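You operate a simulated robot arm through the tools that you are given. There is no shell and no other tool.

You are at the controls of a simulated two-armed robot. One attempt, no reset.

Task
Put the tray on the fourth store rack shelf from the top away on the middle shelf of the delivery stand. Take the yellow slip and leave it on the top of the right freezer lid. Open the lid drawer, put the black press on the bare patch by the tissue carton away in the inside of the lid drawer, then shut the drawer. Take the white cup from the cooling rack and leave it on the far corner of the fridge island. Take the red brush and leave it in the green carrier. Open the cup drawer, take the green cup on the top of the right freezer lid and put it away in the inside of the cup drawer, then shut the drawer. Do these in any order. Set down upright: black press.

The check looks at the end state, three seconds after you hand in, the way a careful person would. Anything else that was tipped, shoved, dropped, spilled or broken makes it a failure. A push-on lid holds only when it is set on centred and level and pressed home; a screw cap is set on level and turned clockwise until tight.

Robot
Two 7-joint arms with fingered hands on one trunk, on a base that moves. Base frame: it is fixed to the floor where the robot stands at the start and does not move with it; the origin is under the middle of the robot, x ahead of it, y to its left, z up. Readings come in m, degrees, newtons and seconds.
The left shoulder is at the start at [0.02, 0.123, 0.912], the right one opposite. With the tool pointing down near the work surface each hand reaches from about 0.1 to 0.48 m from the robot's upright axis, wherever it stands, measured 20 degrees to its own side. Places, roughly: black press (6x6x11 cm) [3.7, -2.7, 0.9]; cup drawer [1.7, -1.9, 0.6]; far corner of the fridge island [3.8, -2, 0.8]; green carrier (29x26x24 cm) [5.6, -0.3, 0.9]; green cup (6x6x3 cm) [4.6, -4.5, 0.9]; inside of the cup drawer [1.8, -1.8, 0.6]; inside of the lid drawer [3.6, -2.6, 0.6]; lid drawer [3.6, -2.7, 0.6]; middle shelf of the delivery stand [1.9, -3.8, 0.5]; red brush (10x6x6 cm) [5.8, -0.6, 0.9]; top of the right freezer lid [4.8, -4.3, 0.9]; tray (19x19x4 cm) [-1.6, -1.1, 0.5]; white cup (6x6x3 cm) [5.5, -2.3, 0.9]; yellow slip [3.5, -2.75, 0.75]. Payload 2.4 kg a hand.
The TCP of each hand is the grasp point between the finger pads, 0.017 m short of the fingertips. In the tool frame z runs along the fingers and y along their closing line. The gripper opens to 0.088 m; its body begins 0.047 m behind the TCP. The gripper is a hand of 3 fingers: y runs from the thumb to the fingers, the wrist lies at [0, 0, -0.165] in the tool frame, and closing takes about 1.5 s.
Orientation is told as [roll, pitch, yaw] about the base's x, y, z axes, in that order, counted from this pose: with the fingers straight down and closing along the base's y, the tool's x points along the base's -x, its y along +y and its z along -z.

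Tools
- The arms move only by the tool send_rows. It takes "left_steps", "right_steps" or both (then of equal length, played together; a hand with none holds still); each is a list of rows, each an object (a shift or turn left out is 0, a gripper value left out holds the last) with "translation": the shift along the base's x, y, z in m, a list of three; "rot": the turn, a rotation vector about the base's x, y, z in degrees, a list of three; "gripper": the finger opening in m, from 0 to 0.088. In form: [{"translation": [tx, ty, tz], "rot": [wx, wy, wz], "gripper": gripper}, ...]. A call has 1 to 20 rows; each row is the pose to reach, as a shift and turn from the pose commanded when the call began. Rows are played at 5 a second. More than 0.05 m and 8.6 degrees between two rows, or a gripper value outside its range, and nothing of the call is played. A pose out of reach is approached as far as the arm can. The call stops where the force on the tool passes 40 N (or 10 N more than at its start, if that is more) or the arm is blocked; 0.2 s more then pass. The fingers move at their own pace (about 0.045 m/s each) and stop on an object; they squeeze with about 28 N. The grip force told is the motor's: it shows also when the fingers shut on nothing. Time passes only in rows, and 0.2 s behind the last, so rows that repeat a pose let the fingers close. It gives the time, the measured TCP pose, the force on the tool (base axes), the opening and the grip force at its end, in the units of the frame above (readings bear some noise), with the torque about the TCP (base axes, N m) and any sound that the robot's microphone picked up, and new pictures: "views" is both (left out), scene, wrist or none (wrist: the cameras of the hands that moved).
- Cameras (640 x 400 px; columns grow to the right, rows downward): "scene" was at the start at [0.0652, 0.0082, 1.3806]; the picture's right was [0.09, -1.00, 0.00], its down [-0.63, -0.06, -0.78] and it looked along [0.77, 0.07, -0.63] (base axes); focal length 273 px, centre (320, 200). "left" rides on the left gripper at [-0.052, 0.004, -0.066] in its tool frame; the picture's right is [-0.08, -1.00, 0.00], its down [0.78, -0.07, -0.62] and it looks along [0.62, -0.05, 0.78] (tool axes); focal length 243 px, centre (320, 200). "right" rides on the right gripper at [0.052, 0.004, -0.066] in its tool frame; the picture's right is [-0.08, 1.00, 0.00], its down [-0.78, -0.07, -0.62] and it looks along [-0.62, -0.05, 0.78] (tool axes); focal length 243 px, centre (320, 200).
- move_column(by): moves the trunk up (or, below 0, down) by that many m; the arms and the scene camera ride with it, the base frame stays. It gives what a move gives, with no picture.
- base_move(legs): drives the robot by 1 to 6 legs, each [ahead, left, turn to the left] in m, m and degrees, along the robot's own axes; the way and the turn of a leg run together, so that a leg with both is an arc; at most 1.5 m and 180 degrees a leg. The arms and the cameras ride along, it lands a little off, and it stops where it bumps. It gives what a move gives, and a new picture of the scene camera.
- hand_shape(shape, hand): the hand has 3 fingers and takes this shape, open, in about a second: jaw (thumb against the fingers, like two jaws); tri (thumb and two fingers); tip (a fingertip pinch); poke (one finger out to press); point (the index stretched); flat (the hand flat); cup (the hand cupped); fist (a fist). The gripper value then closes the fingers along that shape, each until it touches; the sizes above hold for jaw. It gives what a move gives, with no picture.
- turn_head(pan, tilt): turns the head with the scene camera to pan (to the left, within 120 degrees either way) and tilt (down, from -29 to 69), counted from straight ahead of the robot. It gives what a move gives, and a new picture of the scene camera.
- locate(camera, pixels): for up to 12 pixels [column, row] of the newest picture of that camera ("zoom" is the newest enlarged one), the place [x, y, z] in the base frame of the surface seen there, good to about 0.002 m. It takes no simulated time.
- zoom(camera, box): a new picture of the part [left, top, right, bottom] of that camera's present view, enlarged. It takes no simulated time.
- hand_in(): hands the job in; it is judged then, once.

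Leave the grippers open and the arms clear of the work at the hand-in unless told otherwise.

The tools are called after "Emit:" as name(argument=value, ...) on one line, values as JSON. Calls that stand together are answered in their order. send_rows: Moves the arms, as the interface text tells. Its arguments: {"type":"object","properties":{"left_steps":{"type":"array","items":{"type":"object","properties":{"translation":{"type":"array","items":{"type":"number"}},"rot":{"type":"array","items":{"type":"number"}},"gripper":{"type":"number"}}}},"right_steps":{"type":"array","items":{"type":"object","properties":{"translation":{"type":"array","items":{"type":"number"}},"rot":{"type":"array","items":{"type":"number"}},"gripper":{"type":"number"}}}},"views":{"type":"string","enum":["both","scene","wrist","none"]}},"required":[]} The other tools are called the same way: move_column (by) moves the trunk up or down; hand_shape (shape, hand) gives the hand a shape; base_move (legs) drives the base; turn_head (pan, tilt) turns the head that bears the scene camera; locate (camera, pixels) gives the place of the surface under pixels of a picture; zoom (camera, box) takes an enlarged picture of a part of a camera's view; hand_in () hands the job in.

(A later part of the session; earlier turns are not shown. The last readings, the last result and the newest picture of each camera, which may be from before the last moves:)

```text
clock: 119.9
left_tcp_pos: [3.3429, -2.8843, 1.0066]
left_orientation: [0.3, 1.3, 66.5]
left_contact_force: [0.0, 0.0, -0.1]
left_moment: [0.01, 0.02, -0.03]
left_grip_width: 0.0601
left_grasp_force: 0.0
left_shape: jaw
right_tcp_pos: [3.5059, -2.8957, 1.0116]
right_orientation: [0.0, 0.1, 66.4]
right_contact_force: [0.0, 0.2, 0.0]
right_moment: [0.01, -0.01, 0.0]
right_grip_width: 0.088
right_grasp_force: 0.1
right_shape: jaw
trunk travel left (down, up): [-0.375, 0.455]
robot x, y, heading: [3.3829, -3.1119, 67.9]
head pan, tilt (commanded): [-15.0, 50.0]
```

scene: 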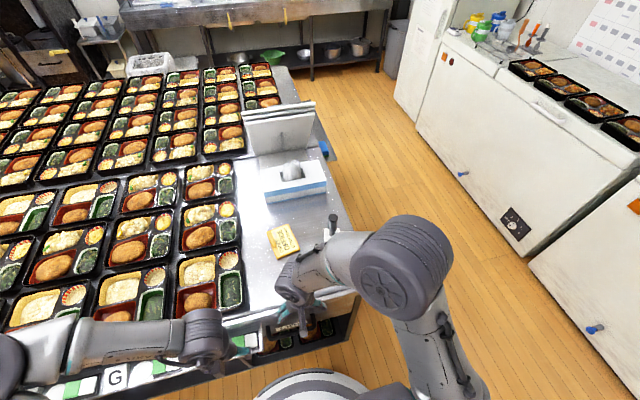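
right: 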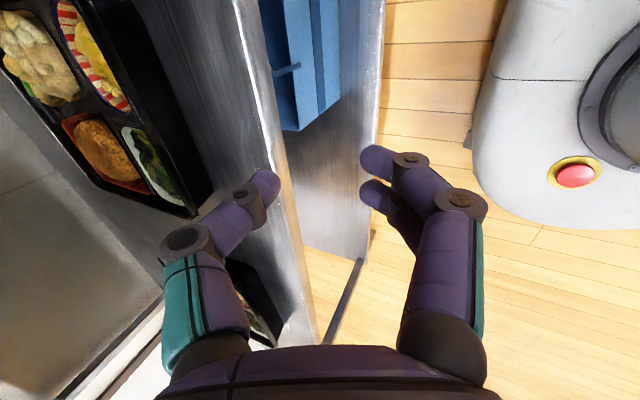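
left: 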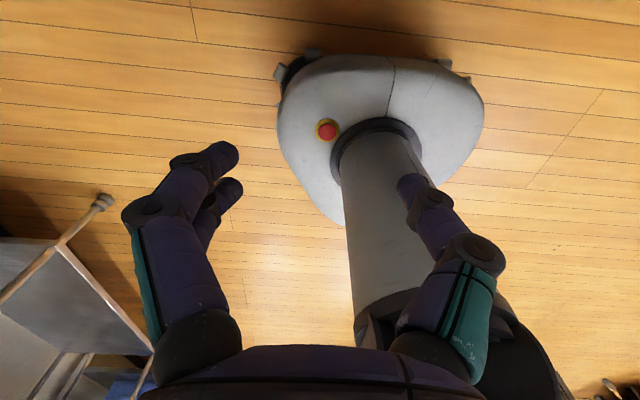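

The elbow hides the press from the head camera; I'll look through the right wrist camera.

Emit:
zoom(camera="right", box=[0, 0, 640, 400])

Emit:
zoom(camera="scene", box=[250, 190, 370, 290])

```text
1.00 times, centred on (320, 200) of right (not enlarged: the box is as wide or as high as the picture)
```

zoom: 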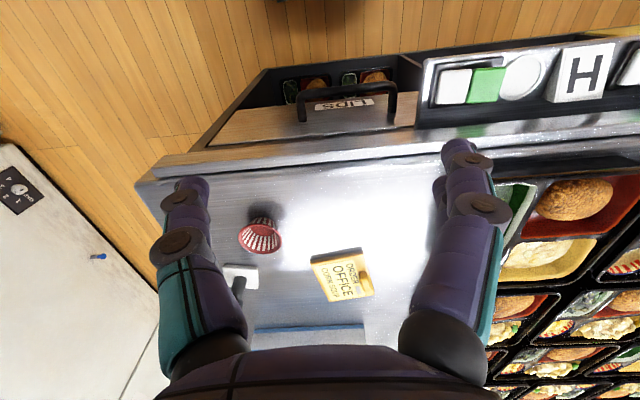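

```text
4.00 times, centred on (310, 240) of scene
```

zoom: 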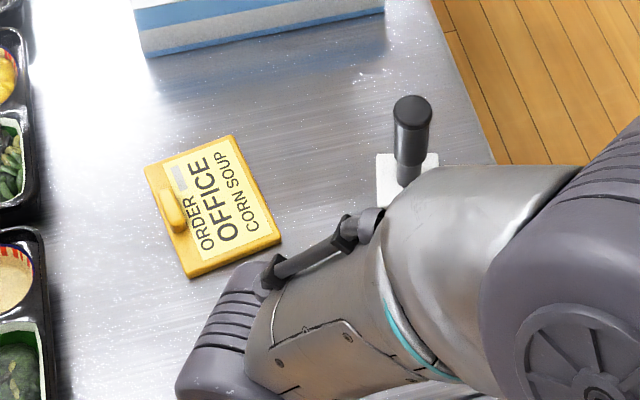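

Emit:
locate(camera="zoom", pixels=[[413, 103], [411, 140], [385, 165], [432, 160], [385, 195], [404, 165], [210, 205], [172, 205], [155, 165], [270, 235]])

Emit:
locate(camera="right", pixels=[[240, 272], [230, 272], [255, 272], [238, 295], [260, 235], [345, 275], [350, 90], [300, 110], [395, 105], [340, 105], [360, 285]])

```text
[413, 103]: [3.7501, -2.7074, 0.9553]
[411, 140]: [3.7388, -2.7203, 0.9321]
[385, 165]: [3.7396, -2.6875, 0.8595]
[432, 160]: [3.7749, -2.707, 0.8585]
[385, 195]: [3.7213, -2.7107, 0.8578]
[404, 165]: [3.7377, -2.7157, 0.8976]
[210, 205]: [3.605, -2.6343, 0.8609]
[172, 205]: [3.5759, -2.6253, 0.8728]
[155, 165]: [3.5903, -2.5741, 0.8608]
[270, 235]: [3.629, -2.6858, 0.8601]
```

```text
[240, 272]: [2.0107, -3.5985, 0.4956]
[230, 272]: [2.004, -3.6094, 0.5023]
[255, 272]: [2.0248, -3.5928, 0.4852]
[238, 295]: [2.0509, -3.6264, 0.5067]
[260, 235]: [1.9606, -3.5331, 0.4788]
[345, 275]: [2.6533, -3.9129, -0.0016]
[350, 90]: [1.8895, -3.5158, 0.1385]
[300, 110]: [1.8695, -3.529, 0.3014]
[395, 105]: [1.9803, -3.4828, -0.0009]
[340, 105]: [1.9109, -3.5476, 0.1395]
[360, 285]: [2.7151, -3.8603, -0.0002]
```

The press handle is centred at about (3.745,-2.708), top z 0.955, and slightly beyond comfortable reach. I'll move 4 cm ahead and 3 cm right.

Emit:
base_move(legs=[[0.04, -0.03, 0]])

```text
clock: 120.8
left_tcp_pos: [3.3879, -2.8583, 1.0074]
left_orientation: [0.3, 1.3, 66.5]
left_contact_force: [-0.2, -0.2, -0.3]
left_moment: [-0.04, 0.01, -0.02]
left_grip_width: 0.0599
left_grasp_force: 0.1
left_shape: jaw
right_tcp_pos: [3.5517, -2.8692, 1.0107]
right_orientation: [0.1, 0.1, 66.4]
right_contact_force: [0.0, 1.2, 0.5]
right_moment: [0.01, -0.01, 0.0]
right_grip_width: 0.0879
right_grasp_force: 0.0
right_shape: jaw
trunk travel left (down, up): [-0.375, 0.455]
robot x, y, heading: [3.4241, -3.0915, 67.5]
head pan, tilt (commanded): [-15.0, 50.0]
```

scene: 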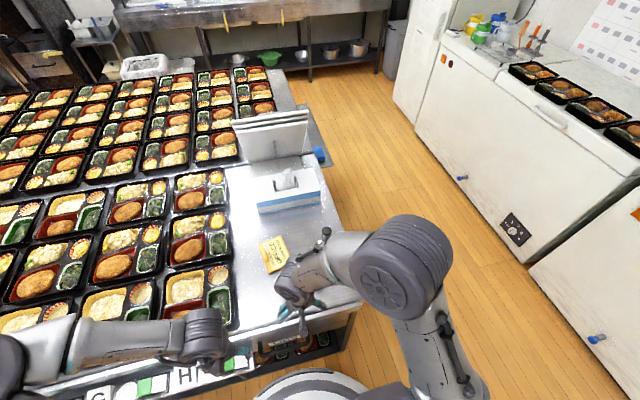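

I'll bring the right hand over the press at current height (fingertips 4 cm above its top) and look.

Emit:
send_rows(right_steps=[{"translation": [0.032, 0.027, 0.01]}, {"translation": [0.064, 0.054, 0.01]}, {"translation": [0.097, 0.08, 0.01]}, {"translation": [0.129, 0.107, 0.01]}, {"translation": [0.161, 0.134, 0.01]}, {"translation": [0.193, 0.161, 0.01]}], views="both")

```text
clock: 122.2
left_tcp_pos: [3.3862, -2.8574, 1.0054]
left_orientation: [0.3, 1.4, 66.5]
left_contact_force: [0.6, -0.2, -0.2]
left_moment: [-0.02, 0.02, 0.02]
left_grip_width: 0.0602
left_grasp_force: 0.0
left_shape: jaw
right_tcp_pos: [3.7444, -2.711, 1.0217]
right_orientation: [0.0, 0.4, 66.5]
right_contact_force: [1.0, 0.5, 0.1]
right_moment: [0.03, -0.04, -0.03]
right_grip_width: 0.088
right_grasp_force: 0.0
right_shape: jaw
trunk travel left (down, up): [-0.375, 0.455]
robot x, y, heading: [3.4251, -3.0897, 67.5]
head pan, tilt (commanded): [-15.0, 50.0]
```

scene: 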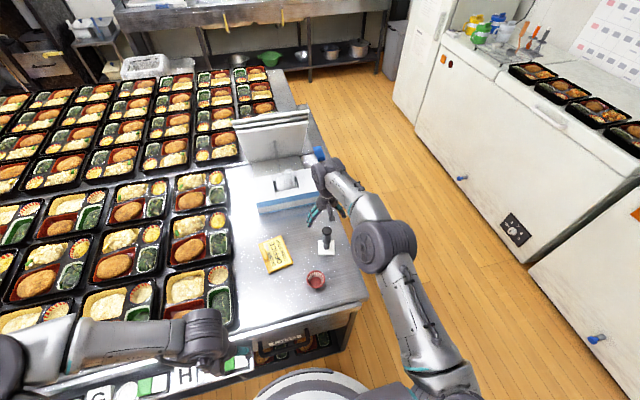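
right: 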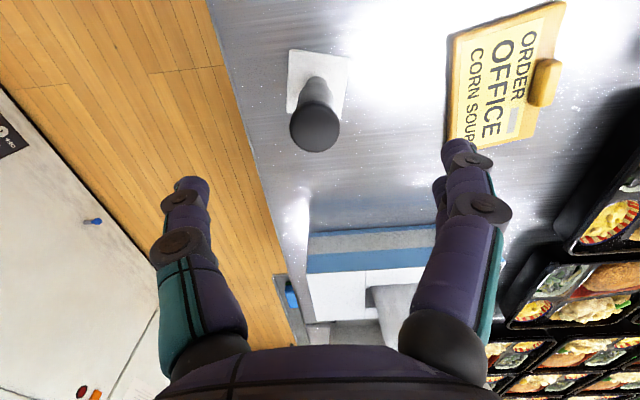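

The press is between the fingers. I'll measure its top and base in the right picture for fine alignment.

Emit:
locate(camera="right", pixels=[[315, 128], [295, 128], [336, 128], [315, 145], [290, 55], [347, 58], [289, 108], [342, 108], [315, 95]])

```text
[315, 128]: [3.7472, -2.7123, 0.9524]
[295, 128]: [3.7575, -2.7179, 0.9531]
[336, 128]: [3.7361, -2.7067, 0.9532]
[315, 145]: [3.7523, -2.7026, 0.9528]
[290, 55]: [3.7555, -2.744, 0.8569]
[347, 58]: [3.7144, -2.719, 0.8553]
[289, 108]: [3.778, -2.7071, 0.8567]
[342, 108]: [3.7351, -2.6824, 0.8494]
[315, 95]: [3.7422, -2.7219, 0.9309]
```

Well aligned (handle centre 3.747,-2.712). I'll descend to z≈0.925 and close on the handle.

Emit:
send_rows(right_steps=[{"translation": [0.002, -0.001, -0.03]}, {"translation": [0.002, -0.001, -0.06]}, {"translation": [0.002, -0.001, -0.085]}, {"translation": [0.002, -0.001, -0.097]}, {"translation": [0.002, -0.001, -0.097], "gripper": 0.04}, {"translation": [0.002, -0.001, -0.097], "gripper": 0.015}, {"translation": [0.002, -0.001, -0.097], "gripper": 0.01}, {"translation": [0.002, -0.001, -0.097], "gripper": 0.01}, {"translation": [0.002, -0.001, -0.097], "gripper": 0.01}], views="both")

```text
clock: 124.2
left_tcp_pos: [3.3865, -2.8592, 1.0068]
left_orientation: [0.3, 1.3, 66.5]
left_contact_force: [0.2, 0.0, 0.2]
left_moment: [-0.04, 0.02, -0.03]
left_grip_width: 0.0603
left_grasp_force: 0.1
left_shape: jaw
right_tcp_pos: [3.7453, -2.7088, 0.9243]
right_orientation: [0.1, 0.0, 66.3]
right_contact_force: [0.1, -0.2, 0.6]
right_moment: [0.0, -0.02, 0.01]
right_grip_width: 0.0182
right_grasp_force: 27.2
right_shape: jaw
trunk travel left (down, up): [-0.375, 0.455]
robot x, y, heading: [3.4236, -3.0931, 67.4]
head pan, tilt (commanded): [-15.0, 50.0]
```

scene: 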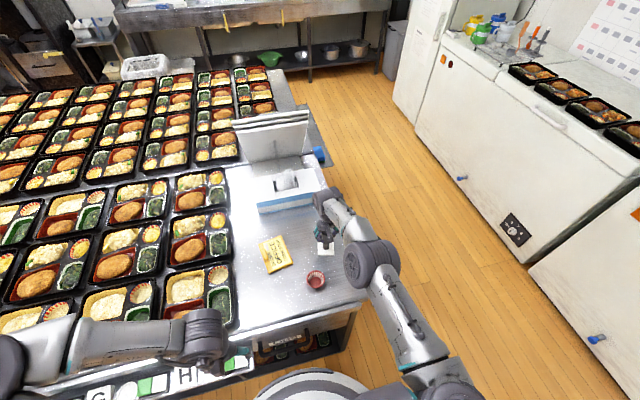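
right: 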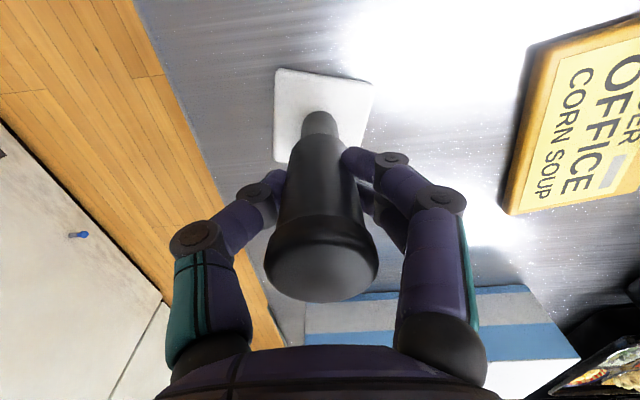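

The press is held (width 0.018). I'll lift it 10 cm and draw it back to near the body.

Emit:
send_rows(right_steps=[{"translation": [0, 0, 0.035]}, {"translation": [0, 0, 0.07]}, {"translation": [0, 0, 0.11]}, {"translation": [-0.015, -0.035, 0.11]}, {"translation": [-0.03, -0.07, 0.11]}, {"translation": [-0.045, -0.105, 0.11]}, {"translation": [-0.06, -0.14, 0.11]}], views="wrist")

Emit:
base_move(legs=[[-0.3, 0.05, 0]])

Emit:
turn_head(pan=0, tilt=50)

```text
clock: 125.8
left_tcp_pos: [3.3866, -2.8585, 1.0079]
left_orientation: [0.3, 1.3, 66.6]
left_contact_force: [-0.8, -0.1, -0.3]
left_moment: [-0.03, -0.03, 0.0]
left_grip_width: 0.0604
left_grasp_force: 0.1
left_shape: jaw
right_tcp_pos: [3.6865, -2.8516, 1.0358]
right_orientation: [0.2, 0.0, 66.4]
right_contact_force: [-0.5, 0.4, -0.8]
right_moment: [0.01, 0.04, -0.01]
right_grip_width: 0.0181
right_grasp_force: 28.5
right_shape: jaw
trunk travel left (down, up): [-0.375, 0.455]
robot x, y, heading: [3.4254, -3.0956, 67.5]
head pan, tilt (commanded): [-15.0, 50.0]
```

right: 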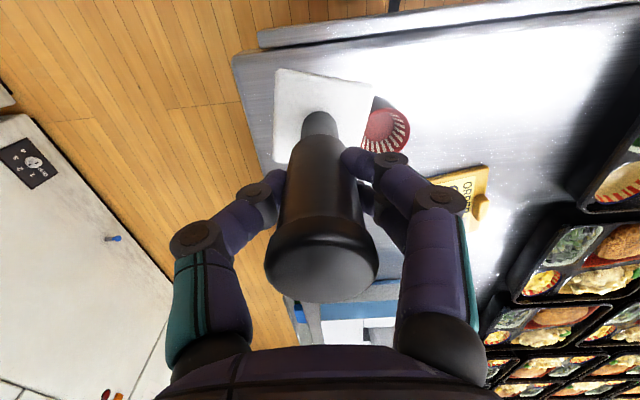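

```text
clock: 127.9
left_tcp_pos: [3.2266, -3.1139, 1.0062]
left_orientation: [0.4, 1.2, 66.4]
left_contact_force: [0.8, -0.9, 0.0]
left_moment: [0.01, 0.0, -0.02]
left_grip_width: 0.06
left_grasp_force: 0.1
left_shape: jaw
right_tcp_pos: [3.5272, -3.1076, 1.0342]
right_orientation: [0.2, 0.0, 66.3]
right_contact_force: [0.3, -0.1, -2.0]
right_moment: [-0.01, 0.01, -0.01]
right_grip_width: 0.0182
right_grasp_force: 28.2
right_shape: jaw
trunk travel left (down, up): [-0.375, 0.455]
robot x, y, heading: [3.2693, -3.3466, 67.5]
head pan, tilt (commanded): [-15.0, 50.0]
```

scene: 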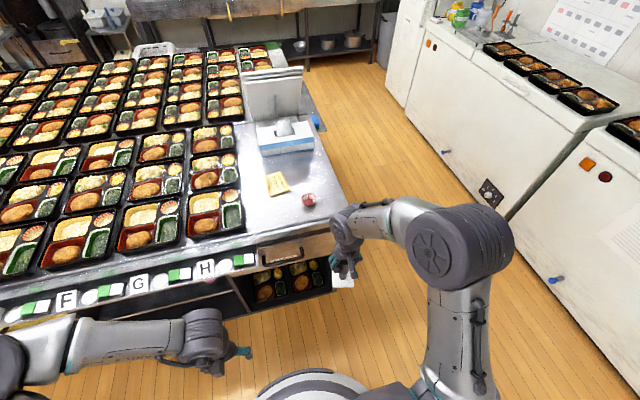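

```text
clock: 128.7
left_tcp_pos: [3.2275, -3.114, 1.0069]
left_orientation: [0.3, 1.4, 66.4]
left_contact_force: [-0.2, -0.4, -0.6]
left_moment: [0.04, 0.0, 0.04]
left_grip_width: 0.0602
left_grasp_force: 0.1
left_shape: jaw
right_tcp_pos: [3.5266, -3.1065, 1.0357]
right_orientation: [0.2, 0.0, 66.3]
right_contact_force: [0.4, 0.6, -2.1]
right_moment: [0.02, 0.0, 0.01]
right_grip_width: 0.0181
right_grasp_force: 28.0
right_shape: jaw
trunk travel left (down, up): [-0.375, 0.455]
robot x, y, heading: [3.2666, -3.3461, 67.4]
head pan, tilt (commanded): [0.0, 50.0]
```

scene: 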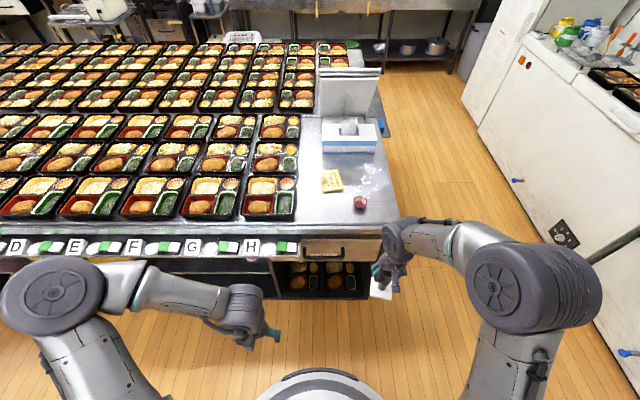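

Now the drawer handle. I'll lower the trunk so the left hand can reach it, and zoom in on the drawer.

Emit:
move_column(by=-0.28)

Emit:
turn_head(pan=0, tilt=40)

Emit:
zoom(camera="scene", box=[250, 200, 410, 310])

```text
clock: 131.5
left_tcp_pos: [3.2276, -3.1128, 0.7272]
left_orientation: [0.4, 1.3, 66.3]
left_contact_force: [1.2, 0.1, -0.2]
left_moment: [0.01, 0.01, 0.01]
left_grip_width: 0.0601
left_grasp_force: 0.1
left_shape: jaw
right_tcp_pos: [3.5272, -3.1055, 0.7558]
right_orientation: [0.1, 0.0, 66.3]
right_contact_force: [-0.3, -0.5, -0.5]
right_moment: [0.03, 0.01, 0.0]
right_grip_width: 0.0181
right_grasp_force: 28.3
right_shape: jaw
trunk travel left (down, up): [-0.095, 0.735]
robot x, y, heading: [3.2647, -3.3468, 67.6]
head pan, tilt (commanded): [0.0, 50.0]
```

```text
clock: 132.2
left_tcp_pos: [3.2266, -3.1145, 0.7259]
left_orientation: [0.3, 1.3, 66.3]
left_contact_force: [0.1, 0.8, -0.2]
left_moment: [0.05, 0.04, 0.02]
left_grip_width: 0.06
left_grasp_force: 0.0
left_shape: jaw
right_tcp_pos: [3.528, -3.107, 0.7543]
right_orientation: [0.0, 0.1, 66.3]
right_contact_force: [1.0, -1.0, 0.2]
right_moment: [0.01, -0.03, 0.04]
right_grip_width: 0.0181
right_grasp_force: 28.4
right_shape: jaw
trunk travel left (down, up): [-0.095, 0.735]
robot x, y, heading: [3.2631, -3.3442, 67.7]
head pan, tilt (commanded): [0.0, 40.0]
```

scene: 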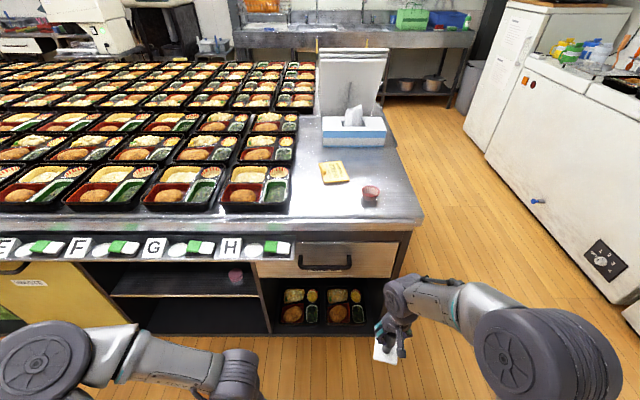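

```text
3.64 times, centred on (330, 255) of scene
```

zoom: 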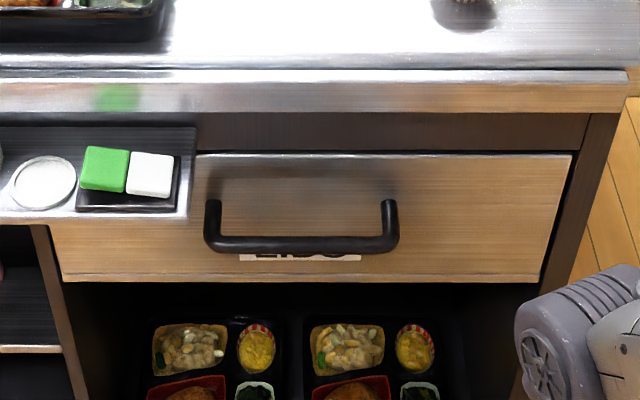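

Emit:
locate(camera="zoom", pixels=[[213, 220], [300, 246], [389, 220], [220, 244], [385, 244], [300, 215], [300, 155], [300, 278], [300, 100], [560, 165], [60, 270], [300, 237]])

```text
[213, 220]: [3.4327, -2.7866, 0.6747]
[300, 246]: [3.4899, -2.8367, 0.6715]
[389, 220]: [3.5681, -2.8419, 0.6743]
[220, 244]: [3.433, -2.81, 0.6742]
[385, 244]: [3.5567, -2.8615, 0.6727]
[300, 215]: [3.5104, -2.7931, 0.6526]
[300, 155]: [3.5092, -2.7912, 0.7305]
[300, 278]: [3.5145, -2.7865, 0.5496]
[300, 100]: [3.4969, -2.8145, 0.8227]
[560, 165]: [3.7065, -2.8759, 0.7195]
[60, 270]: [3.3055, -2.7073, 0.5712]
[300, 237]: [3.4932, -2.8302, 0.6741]
```

The handle bar is centred at about (3.495,-2.836,0.673), about 4.5 cm off the face. I'll turn the left hand by -90° yaw and then tilt it to point ahead, thumb below and fingers above.

Emit:
send_rows(left_steps=[{"rot": [0, 0, -8.2], "gripper": 0.06}, {"rot": [0, 0, -16.4]}, {"rot": [0, 0, -24.6]}, {"rot": [0, 0, -32.8]}, {"rot": [0, 0, -41]}, {"rot": [0, 0, -49.2]}, {"rot": [0, 0, -57.4]}, {"rot": [0, 0, -65.6]}, {"rot": [0, 0, -73.8]}, {"rot": [0, 0, -82]}, {"rot": [0, 0, -88.7]}], views="none")

Emit:
send_rows(left_steps=[{"rot": [7.4, -3.05, 0]}, {"rot": [14.8, -6.1, 0]}, {"rot": [22.2, -9.15, 0]}, {"rot": [29.6, -12.2, 0]}, {"rot": [37, -15.25, 0]}, {"rot": [44.4, -18.3, 0]}, {"rot": [51.8, -21.35, 0]}, {"rot": [59.2, -24.4, 0]}, {"rot": [66.6, -27.45, 0]}, {"rot": [74, -30.5, 0]}], views="both")

```text
clock: 134.6
left_tcp_pos: [3.2291, -3.1119, 0.7277]
left_orientation: [0.1, 1.3, -22.5]
left_contact_force: [0.6, -0.1, 0.2]
left_moment: [0.02, 0.02, 0.04]
left_grip_width: 0.0601
left_grasp_force: 0.0
left_shape: jaw
left hand out of reach, approached as far as the arm can: row 10, 11
right_tcp_pos: [3.5274, -3.1065, 0.7552]
right_orientation: [0.2, -0.1, 66.4]
right_contact_force: [-0.2, -0.7, -1.7]
right_moment: [-0.04, 0.01, -0.03]
right_grip_width: 0.0181
right_grasp_force: 28.0
right_shape: jaw
trunk travel left (down, up): [-0.095, 0.735]
robot x, y, heading: [3.268, -3.3441, 67.4]
head pan, tilt (commanded): [0.0, 40.0]
```

```text
clock: 136.8
left_tcp_pos: [3.2878, -3.0479, 0.7115]
left_orientation: [80.3, 0.0, -21.2]
left_contact_force: [-0.1, 0.4, 0.7]
left_moment: [0.02, 0.04, 0.0]
left_grip_width: 0.0602
left_grasp_force: 0.2
left_shape: jaw
left hand out of reach, approached as far as the arm can: row 1, 2, 3, 4, 5, 6, 7, 8, 9, 10
right_tcp_pos: [3.5274, -3.1072, 0.7544]
right_orientation: [0.0, -0.1, 66.4]
right_contact_force: [0.3, -0.7, -0.8]
right_moment: [-0.01, -0.02, -0.03]
right_grip_width: 0.0181
right_grasp_force: 28.2
right_shape: jaw
trunk travel left (down, up): [-0.095, 0.735]
robot x, y, heading: [3.2651, -3.3479, 67.5]
head pan, tilt (commanded): [0.0, 40.0]
```

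scene: 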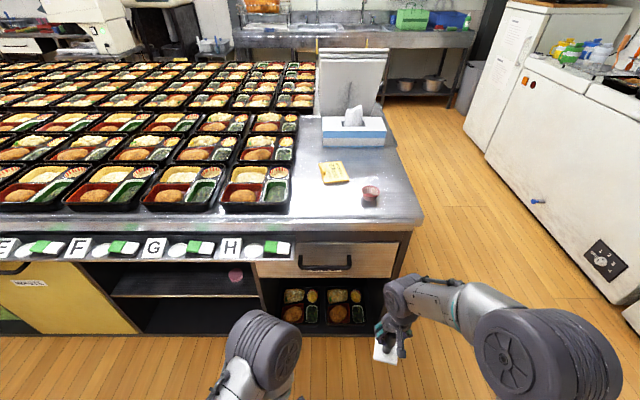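
left: 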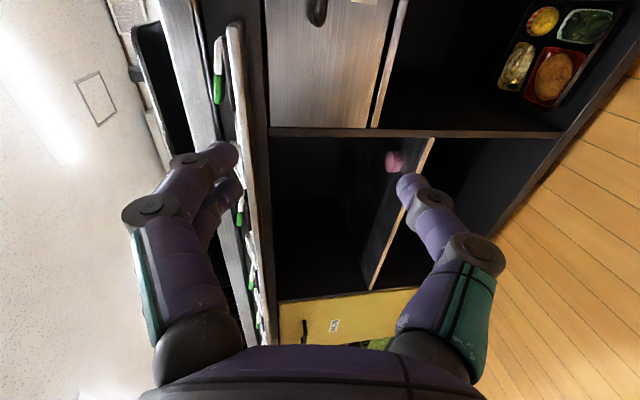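

The left hand now points ahead with the fingers above and the thumb below. I'll move it partway toward the handle and check where it lands.

Emit:
send_rows(left_steps=[{"translation": [0.035, 0.025, -0.01]}, {"translation": [0.07, 0.05, -0.02]}, {"translation": [0.1, 0.075, -0.03]}, {"translation": [0.13, 0.1, -0.038]}], views="both")

```text
clock: 137.8
left_tcp_pos: [3.4172, -2.9474, 0.6697]
left_orientation: [80.3, 0.2, -21.3]
left_contact_force: [-0.1, 0.3, -0.5]
left_moment: [-0.02, 0.01, 0.01]
left_grip_width: 0.06
left_grasp_force: 0.0
left_shape: jaw
right_tcp_pos: [3.5282, -3.1073, 0.7546]
right_orientation: [0.2, 0.0, 66.3]
right_contact_force: [-0.5, 0.7, -0.8]
right_moment: [-0.02, 0.02, 0.0]
right_grip_width: 0.0179
right_grasp_force: 28.3
right_shape: jaw
trunk travel left (down, up): [-0.095, 0.735]
robot x, y, heading: [3.2658, -3.3458, 67.7]
head pan, tilt (commanded): [0.0, 40.0]
```

scene: 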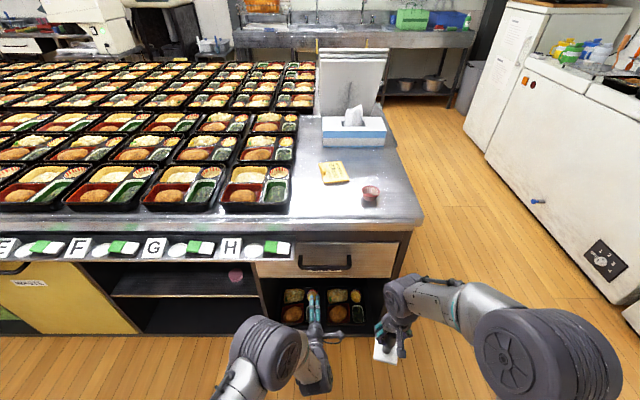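
left: 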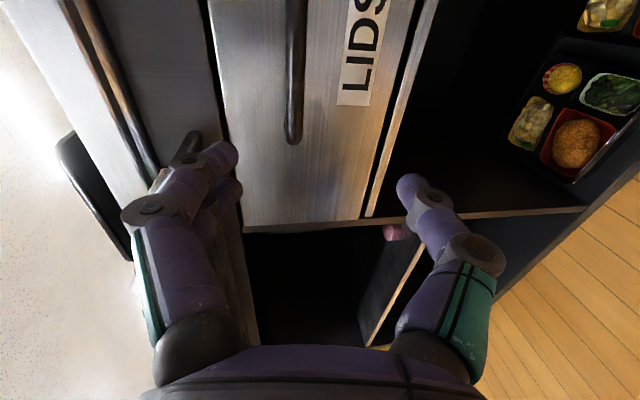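

The bar is between the fingers' and thumb's levels. I'll go forward onto the bar.

Emit:
send_rows(left_steps=[{"translation": [0.025, 0.022, 0.002]}, {"translation": [0.051, 0.044, 0.003]}, {"translation": [0.064, 0.077, 0.003]}, {"translation": [0.078, 0.111, 0.003]}], views="wrist")

```text
clock: 138.8
left_tcp_pos: [3.4932, -2.8375, 0.6725]
left_orientation: [80.1, 0.2, -21.2]
left_contact_force: [0.1, 0.4, 0.6]
left_moment: [-0.06, 0.0, -0.03]
left_grip_width: 0.0602
left_grasp_force: 0.0
left_shape: jaw
right_tcp_pos: [3.5281, -3.1059, 0.7552]
right_orientation: [0.1, 0.0, 66.4]
right_contact_force: [-0.7, -0.3, -0.9]
right_moment: [-0.01, 0.0, -0.01]
right_grip_width: 0.0181
right_grasp_force: 27.9
right_shape: jaw
trunk travel left (down, up): [-0.095, 0.735]
robot x, y, heading: [3.2673, -3.348, 67.4]
head pan, tilt (commanded): [0.0, 40.0]
```

left: 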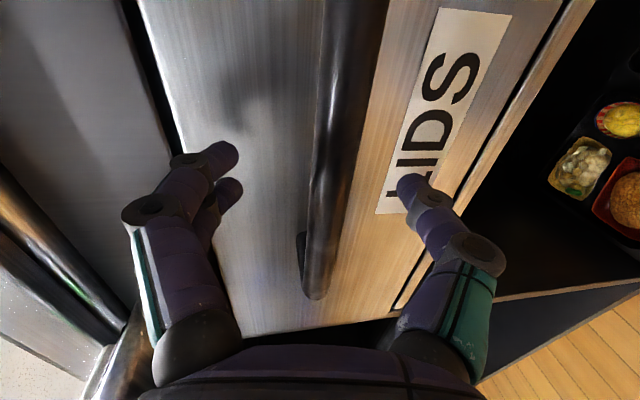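

The bar is centred between fingers and thumb. I'll close the left gripper on it.

Emit:
send_rows(left_steps=[{"gripper": 0.03}, {"gripper": 0.01}, {"gripper": 0.005}, {"gripper": 0.005}, {"gripper": 0.005}, {"gripper": 0.005}], views="wrist")

```text
clock: 140.2
left_tcp_pos: [3.4925, -2.837, 0.6721]
left_orientation: [80.2, 0.0, -21.1]
left_contact_force: [2.1, 5.0, -5.3]
left_moment: [0.0, -0.01, 0.0]
left_grip_width: 0.004
left_grasp_force: 28.4
left_shape: jaw
right_tcp_pos: [3.5284, -3.1054, 0.755]
right_orientation: [0.1, 0.1, 66.3]
right_contact_force: [0.1, -0.4, -1.7]
right_moment: [-0.01, 0.0, 0.0]
right_grip_width: 0.0183
right_grasp_force: 27.9
right_shape: jaw
trunk travel left (down, up): [-0.095, 0.735]
robot x, y, heading: [3.2678, -3.3424, 67.6]
head pan, tilt (commanded): [0.0, 40.0]
```

left: 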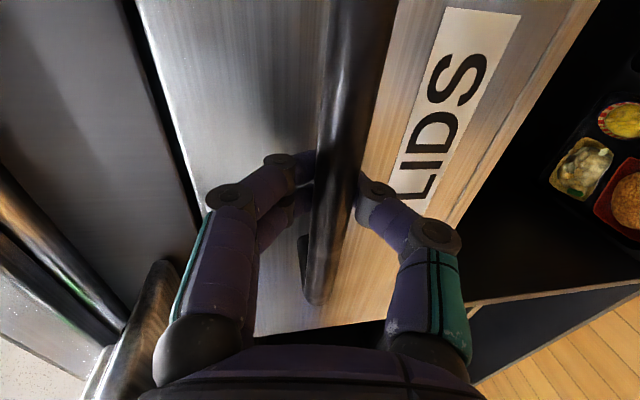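

The bar is held. I'll pull the drawer toward me 0.2 m in small steps.

Emit:
send_rows(left_steps=[{"translation": [-0.0076, -0.0185, 0]}, {"translation": [-0.0152, -0.037, 0]}, {"translation": [-0.023, -0.0555, 0]}, {"translation": [-0.0305, -0.074, 0]}, {"translation": [-0.038, -0.0925, 0]}, {"translation": [-0.0457, -0.111, 0]}, {"translation": [-0.0533, -0.1295, 0]}, {"translation": [-0.061, -0.148, 0]}], views="both")

```text
clock: 142.0
left_tcp_pos: [3.434, -2.9842, 0.6736]
left_orientation: [80.1, 0.1, -21.1]
left_contact_force: [-3.4, 3.0, -27.6]
left_moment: [0.33, -0.06, -0.02]
left_grip_width: 0.0008
left_grasp_force: 27.7
left_shape: jaw
right_tcp_pos: [3.5272, -3.106, 0.7538]
right_orientation: [0.1, 0.1, 66.2]
right_contact_force: [-0.1, 0.2, -0.6]
right_moment: [-0.01, -0.02, 0.0]
right_grip_width: 0.018
right_grasp_force: 27.6
right_shape: jaw
trunk travel left (down, up): [-0.095, 0.735]
robot x, y, heading: [3.267, -3.3457, 67.7]
head pan, tilt (commanded): [0.0, 40.0]
```

scene: 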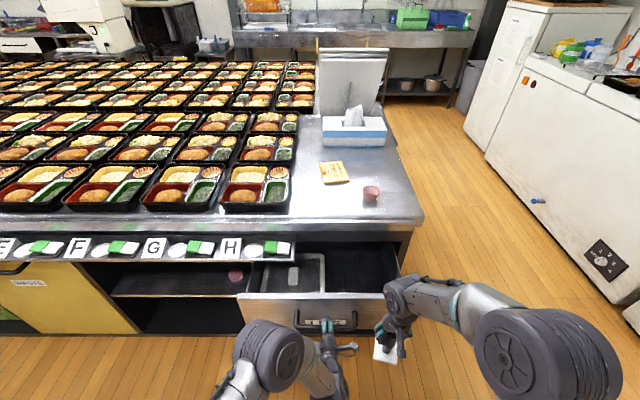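
left: 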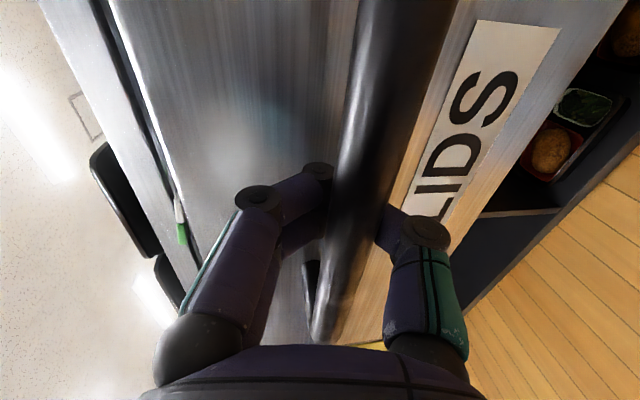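

The drawer opened about 16 cm. I see a container on its left inside and free space on the right. I'll pull 5 cm more, easing the hand slightly down to relieve the load.

Emit:
send_rows(left_steps=[{"translation": [-0.005, -0.0115, -0.002]}, {"translation": [-0.0095, -0.023, -0.004]}, {"translation": [-0.0145, -0.035, -0.004]}, {"translation": [-0.019, -0.046, -0.004]}], views="scene")

Emit:
zoom(camera="scene", box=[220, 220, 440, 360])

```text
clock: 143.0
left_tcp_pos: [3.4153, -3.0288, 0.67]
left_orientation: [80.3, 0.0, -21.1]
left_contact_force: [-1.7, 3.4, -13.1]
left_moment: [0.19, -0.03, -0.03]
left_grip_width: 0.0005
left_grasp_force: 28.2
left_shape: jaw
right_tcp_pos: [3.5281, -3.1063, 0.7549]
right_orientation: [0.0, 0.1, 66.3]
right_contact_force: [0.4, -0.1, -0.3]
right_moment: [0.02, 0.01, -0.02]
right_grip_width: 0.0182
right_grasp_force: 27.9
right_shape: jaw
trunk travel left (down, up): [-0.095, 0.735]
robot x, y, heading: [3.2665, -3.3456, 67.4]
head pan, tilt (commanded): [0.0, 40.0]
```

scene: 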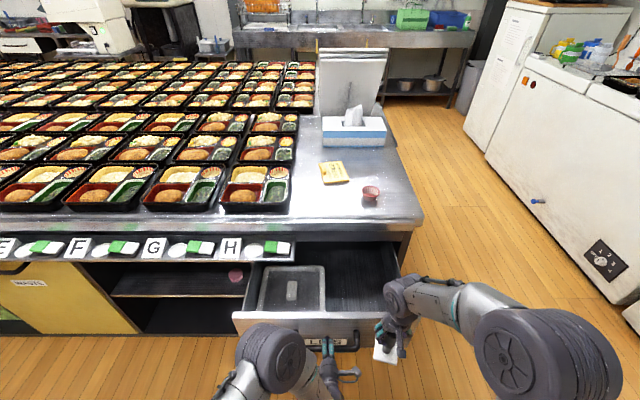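

```text
2.86 times, centred on (330, 290) of scene
```

zoom: 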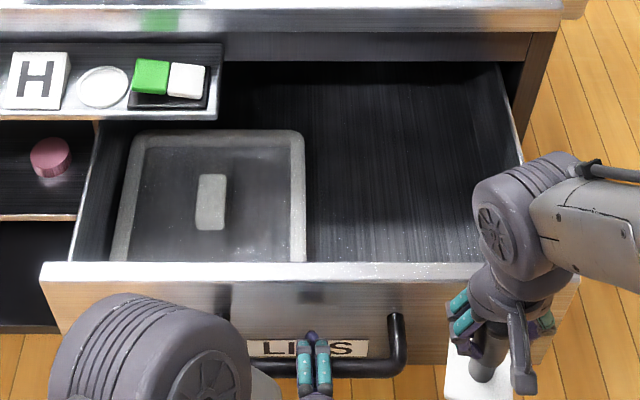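

The drawer is wide open; right half is empty. I'll release the handle and back the left hand off.

Emit:
send_rows(left_steps=[{"gripper": 0.03}, {"gripper": 0.06}, {"gripper": 0.07}, {"gripper": 0.07}, {"translation": [-0.012, -0.028, 0]}, {"translation": [-0.024, -0.056, 0]}, {"translation": [-0.06, -0.06, 0]}], views="both")

```text
clock: 144.6
left_tcp_pos: [3.3625, -3.0708, 0.6709]
left_orientation: [80.2, 0.1, -21.3]
left_contact_force: [-0.6, 0.1, -0.6]
left_moment: [-0.01, -0.01, 0.0]
left_grip_width: 0.0699
left_grasp_force: 0.1
left_shape: jaw
left hand out of reach, approached as far as the arm can: row 6, 7
right_tcp_pos: [3.5288, -3.1064, 0.7544]
right_orientation: [0.1, -0.1, 66.3]
right_contact_force: [-0.5, -0.5, -1.5]
right_moment: [-0.01, -0.02, -0.02]
right_grip_width: 0.0181
right_grasp_force: 28.2
right_shape: jaw
trunk travel left (down, up): [-0.095, 0.735]
robot x, y, heading: [3.267, -3.3472, 67.6]
head pan, tilt (commanded): [0.0, 40.0]
```

scene: 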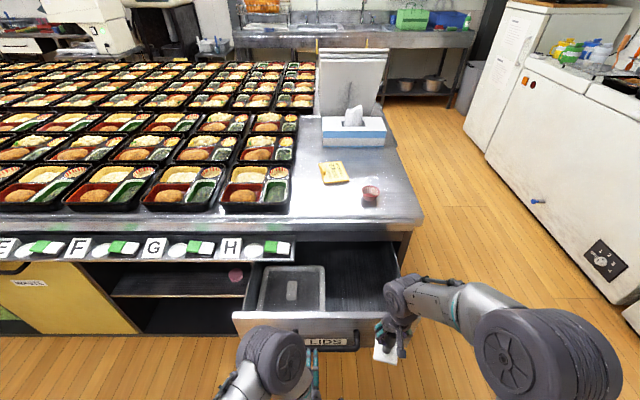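
left: 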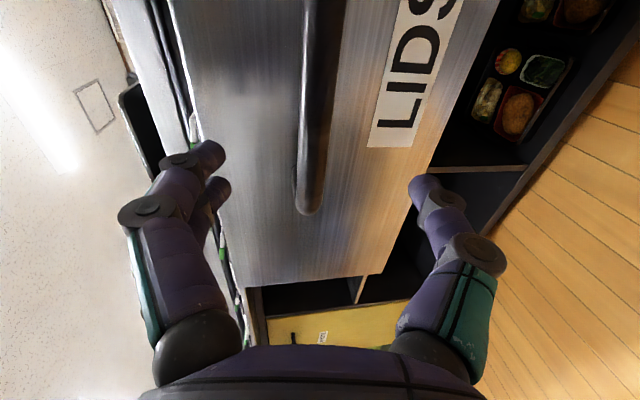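

Handle is free. Now I'll measure the drawer's inside in the scene picture.

Emit:
locate(camera="scene", pixels=[[240, 315], [355, 318], [345, 290], [360, 265], [370, 300], [335, 280], [390, 260], [325, 300], [300, 268], [290, 290], [335, 305], [395, 285]])

Emit:
zoom(camera="scene", box=[220, 220, 440, 360])

```text
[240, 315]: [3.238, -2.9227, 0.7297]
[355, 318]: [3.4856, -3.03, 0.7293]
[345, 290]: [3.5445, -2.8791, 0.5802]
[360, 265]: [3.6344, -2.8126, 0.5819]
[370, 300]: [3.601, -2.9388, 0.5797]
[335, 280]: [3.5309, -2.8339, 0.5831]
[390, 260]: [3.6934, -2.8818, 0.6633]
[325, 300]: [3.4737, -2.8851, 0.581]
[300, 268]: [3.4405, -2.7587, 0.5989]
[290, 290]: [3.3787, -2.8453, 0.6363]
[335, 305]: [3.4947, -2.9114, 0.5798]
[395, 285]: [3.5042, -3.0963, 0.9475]
```

```text
2.86 times, centred on (330, 290) of scene
```

zoom: 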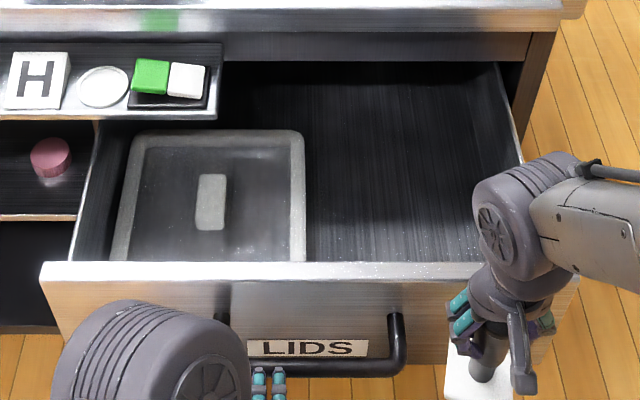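

The drawer floor is at z=0.580, front rim top 0.73, free space on the right. Target for the press: about (3.555,-2.967). I'll raise the press over the rim and move it above that spot.

Emit:
send_rows(right_steps=[{"translation": [0, 0, 0.04]}, {"translation": [0, 0, 0.08]}, {"translation": [0, 0, 0.11]}, {"translation": [0.0065, 0.035, 0.11]}, {"translation": [0.013, 0.07, 0.11]}, {"translation": [0.0195, 0.105, 0.11]}, {"translation": [0.026, 0.14, 0.11]}], views="both")

```text
clock: 146.2
left_tcp_pos: [3.3621, -3.0694, 0.6704]
left_orientation: [80.2, 0.1, -21.2]
left_contact_force: [-0.3, 0.4, 0.5]
left_moment: [-0.02, -0.01, -0.02]
left_grip_width: 0.0697
left_grasp_force: 0.0
left_shape: jaw
right_tcp_pos: [3.5523, -2.9734, 0.8619]
right_orientation: [-0.1, 0.3, 66.3]
right_contact_force: [-0.1, 0.4, -0.9]
right_moment: [0.0, 0.0, -0.02]
right_grip_width: 0.0177
right_grasp_force: 28.1
right_shape: jaw
right hand out of reach, approached as far as the arm can: row 7
trunk travel left (down, up): [-0.095, 0.735]
robot x, y, heading: [3.2648, -3.3459, 67.6]
head pan, tilt (commanded): [0.0, 40.0]
```

scene: 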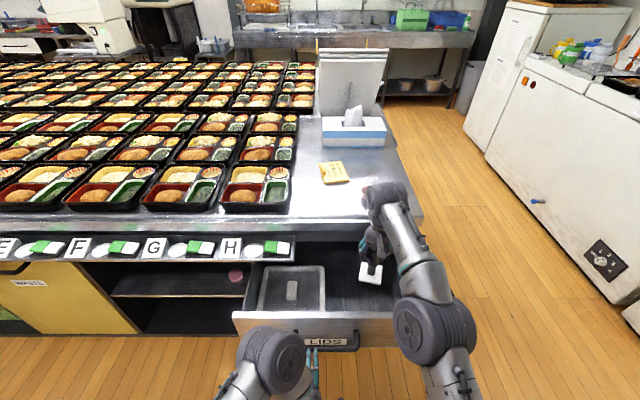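
right: 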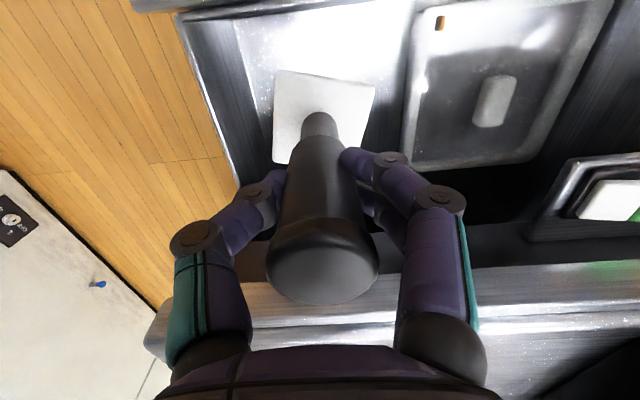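

It's above the empty part of the drawer. I'll descend into the drawer, easing 1 cm further in, stopping just above the floor.

Emit:
send_rows(right_steps=[{"translation": [0.0, 0.0, -0.04]}, {"translation": [0.0, 0.0, -0.08]}, {"translation": [0.003, 0.008, -0.115]}, {"translation": [0.003, 0.008, -0.15]}, {"translation": [0.003, 0.008, -0.18]}, {"translation": [0.003, 0.008, -0.193]}], views="wrist")

```text
clock: 147.6
left_tcp_pos: [3.3619, -3.0697, 0.6721]
left_orientation: [80.2, 0.1, -21.1]
left_contact_force: [0.3, -0.1, -0.4]
left_moment: [-0.01, -0.02, -0.01]
left_grip_width: 0.0699
left_grasp_force: 0.0
left_shape: jaw
right_tcp_pos: [3.5567, -2.9657, 0.6686]
right_orientation: [0.1, 0.0, 66.3]
right_contact_force: [-0.4, -0.6, -1.1]
right_moment: [0.02, 0.03, -0.01]
right_grip_width: 0.0178
right_grasp_force: 28.5
right_shape: jaw
trunk travel left (down, up): [-0.095, 0.735]
robot x, y, heading: [3.2628, -3.345, 67.5]
head pan, tilt (commanded): [0.0, 40.0]
```

right: 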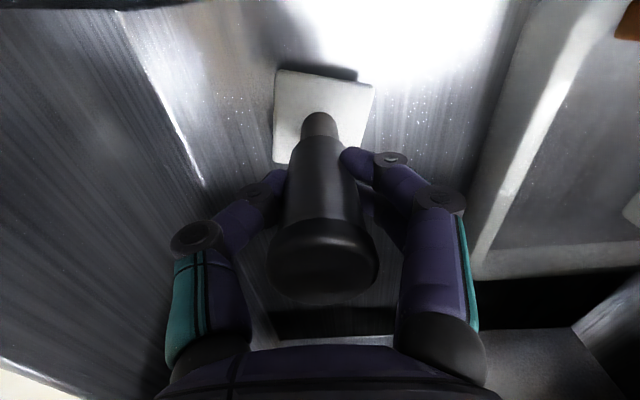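

Emit:
locate(camera="right", pixels=[[290, 85], [360, 95], [255, 80], [300, 60], [400, 110], [330, 250]])

```text
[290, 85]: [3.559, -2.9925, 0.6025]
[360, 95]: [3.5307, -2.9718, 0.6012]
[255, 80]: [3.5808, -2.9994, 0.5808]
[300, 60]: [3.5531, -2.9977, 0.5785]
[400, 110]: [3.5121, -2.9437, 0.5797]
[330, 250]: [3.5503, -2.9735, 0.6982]
```

The base top is at z 0.602 against a floor at 0.580. I'll lower slowly about 1 cm until it touches.

Emit:
send_rows(right_steps=[{"translation": [0, 0, -0.004]}, {"translation": [0, 0, -0.007]}, {"translation": [0, 0, -0.009]}, {"translation": [0, 0, -0.009]}], views="none")

```text
clock: 148.6
left_tcp_pos: [3.3628, -3.071, 0.672]
left_orientation: [80.2, 0.2, -21.2]
left_contact_force: [1.0, 0.2, -0.7]
left_moment: [0.0, -0.03, 0.0]
left_grip_width: 0.0698
left_grasp_force: 0.1
left_shape: jaw
right_tcp_pos: [3.5568, -2.9672, 0.6602]
right_orientation: [0.0, 0.0, 66.4]
right_contact_force: [-0.3, 0.4, -0.6]
right_moment: [0.0, 0.04, 0.02]
right_grip_width: 0.0177
right_grasp_force: 27.8
right_shape: jaw
trunk travel left (down, up): [-0.095, 0.735]
robot x, y, heading: [3.2658, -3.3435, 67.6]
head pan, tilt (commanded): [0.0, 40.0]
```

Emit:
send_rows(right_steps=[{"translation": [0, 0, -0.002]}, {"translation": [0, 0, -0.004]}, {"translation": [0, 0, -0.006]}], views="wrist")

Emit:
locate(camera="right", pixels=[[290, 85], [360, 95], [255, 80], [300, 60]])

```text
clock: 149.4
left_tcp_pos: [3.362, -3.0705, 0.6715]
left_orientation: [80.1, 0.1, -21.1]
left_contact_force: [-0.4, 0.8, -0.5]
left_moment: [0.02, 0.03, -0.01]
left_grip_width: 0.0695
left_grasp_force: 0.0
left_shape: jaw
right_tcp_pos: [3.5584, -2.9659, 0.6547]
right_orientation: [0.1, 0.0, 66.4]
right_contact_force: [-0.6, -0.5, 0.6]
right_moment: [0.03, 0.02, -0.04]
right_grip_width: 0.0179
right_grasp_force: 28.1
right_shape: jaw
trunk travel left (down, up): [-0.095, 0.735]
robot x, y, heading: [3.2674, -3.344, 67.7]
head pan, tilt (commanded): [0.0, 40.0]
```

right: 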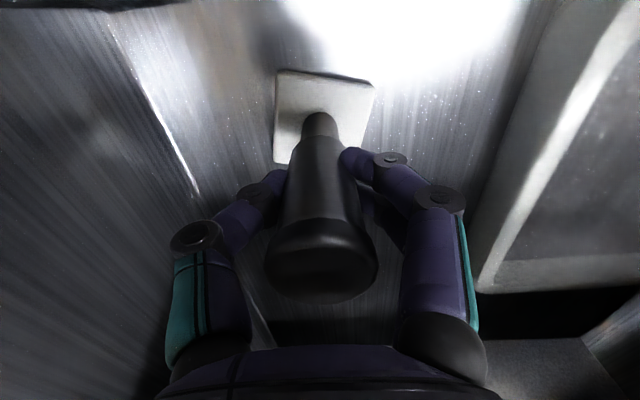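

```text
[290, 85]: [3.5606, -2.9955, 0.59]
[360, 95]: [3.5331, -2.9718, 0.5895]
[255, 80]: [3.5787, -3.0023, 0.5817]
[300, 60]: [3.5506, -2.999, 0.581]
```

Just about touching (base top 9 mm above the floor). I'll lower 2 mm more and open the fingers.

Emit:
send_rows(right_steps=[{"translation": [0, 0, -0.0015]}, {"translation": [0, 0, -0.0025]}, {"translation": [0, 0, -0.0025]}], views="none")

```text
clock: 150.2
left_tcp_pos: [3.3626, -3.071, 0.6722]
left_orientation: [80.2, 0.1, -21.1]
left_contact_force: [0.7, -0.8, 0.8]
left_moment: [-0.01, -0.01, -0.04]
left_grip_width: 0.0696
left_grasp_force: 0.1
left_shape: jaw
right_tcp_pos: [3.5561, -2.9674, 0.6532]
right_orientation: [0.0, -0.1, 66.3]
right_contact_force: [4.5, 0.9, 19.4]
right_moment: [-0.39, 0.3, 0.04]
right_grip_width: 0.0182
right_grasp_force: 27.8
right_shape: jaw
trunk travel left (down, up): [-0.095, 0.735]
robot x, y, heading: [3.2672, -3.3481, 68.0]
head pan, tilt (commanded): [0.0, 40.0]
```

Firm contact (19 N). I'll ease up 1.5 mm and open the fingers.

Emit:
send_rows(right_steps=[{"translation": [0, 0, 0.0015]}, {"translation": [0, 0, 0.0015], "gripper": 0.03}, {"translation": [0, 0, 0.0015], "gripper": 0.05}, {"translation": [0, 0, 0.0015], "gripper": 0.06}, {"translation": [0, 0, 0.0015], "gripper": 0.06}], views="wrist")

```text
clock: 151.4
left_tcp_pos: [3.3619, -3.0692, 0.6717]
left_orientation: [80.2, 0.1, -21.2]
left_contact_force: [-0.2, 0.4, -0.3]
left_moment: [0.03, 0.04, 0.0]
left_grip_width: 0.07
left_grasp_force: 0.1
left_shape: jaw
right_tcp_pos: [3.5571, -2.9676, 0.6529]
right_orientation: [0.2, 0.0, 66.2]
right_contact_force: [-0.2, 0.7, 0.0]
right_moment: [-0.01, 0.0, -0.02]
right_grip_width: 0.0594
right_grasp_force: 0.0
right_shape: jaw
trunk travel left (down, up): [-0.095, 0.735]
robot x, y, heading: [3.262, -3.3474, 67.6]
head pan, tilt (commanded): [0.0, 40.0]
```

right: 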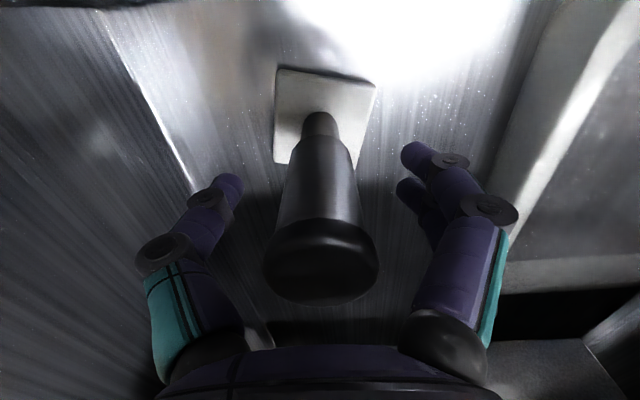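

The press stands free and upright in the drawer. I'll raise the hand straight up and pull it back over the drawer front.

Emit:
send_rows(right_steps=[{"translation": [0, 0, 0.03]}, {"translation": [0, 0, 0.07]}, {"translation": [0, 0, 0.11]}, {"translation": [0, 0, 0.15]}, {"translation": [-0.01, -0.04, 0.16]}, {"translation": [-0.02, -0.08, 0.16]}, {"translation": [-0.03, -0.12, 0.16]}], views="both")

Emit:
zoom(camera="scene", box=[220, 220, 440, 360])

```text
clock: 153.0
left_tcp_pos: [3.3626, -3.0703, 0.6703]
left_orientation: [80.2, 0.1, -21.2]
left_contact_force: [0.4, 0.3, -0.3]
left_moment: [0.01, 0.0, 0.05]
left_grip_width: 0.0696
left_grasp_force: 0.1
left_shape: jaw
right_tcp_pos: [3.5267, -3.0879, 0.8149]
right_orientation: [0.0, -0.1, 66.2]
right_contact_force: [0.7, -0.9, 0.2]
right_moment: [0.0, 0.0, -0.01]
right_grip_width: 0.0599
right_grasp_force: 0.1
right_shape: jaw
trunk travel left (down, up): [-0.095, 0.735]
robot x, y, heading: [3.2696, -3.3497, 67.7]
head pan, tilt (commanded): [0.0, 40.0]
```

scene: 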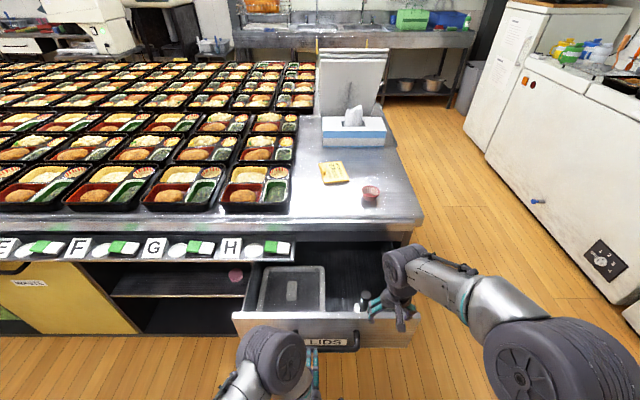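
right: 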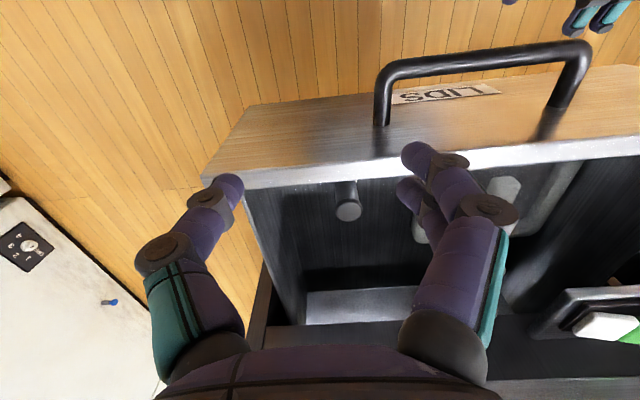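

```text
2.86 times, centred on (330, 290) of scene
```

zoom: 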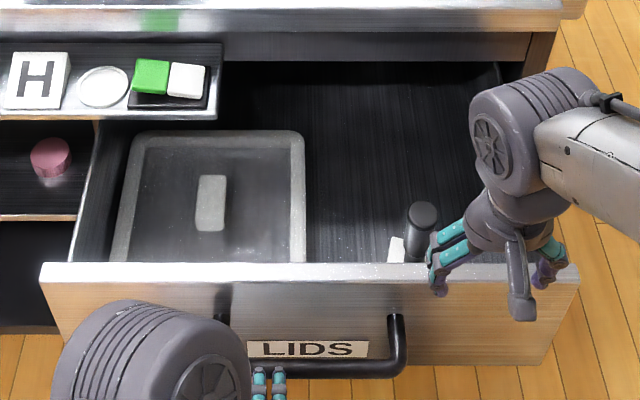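

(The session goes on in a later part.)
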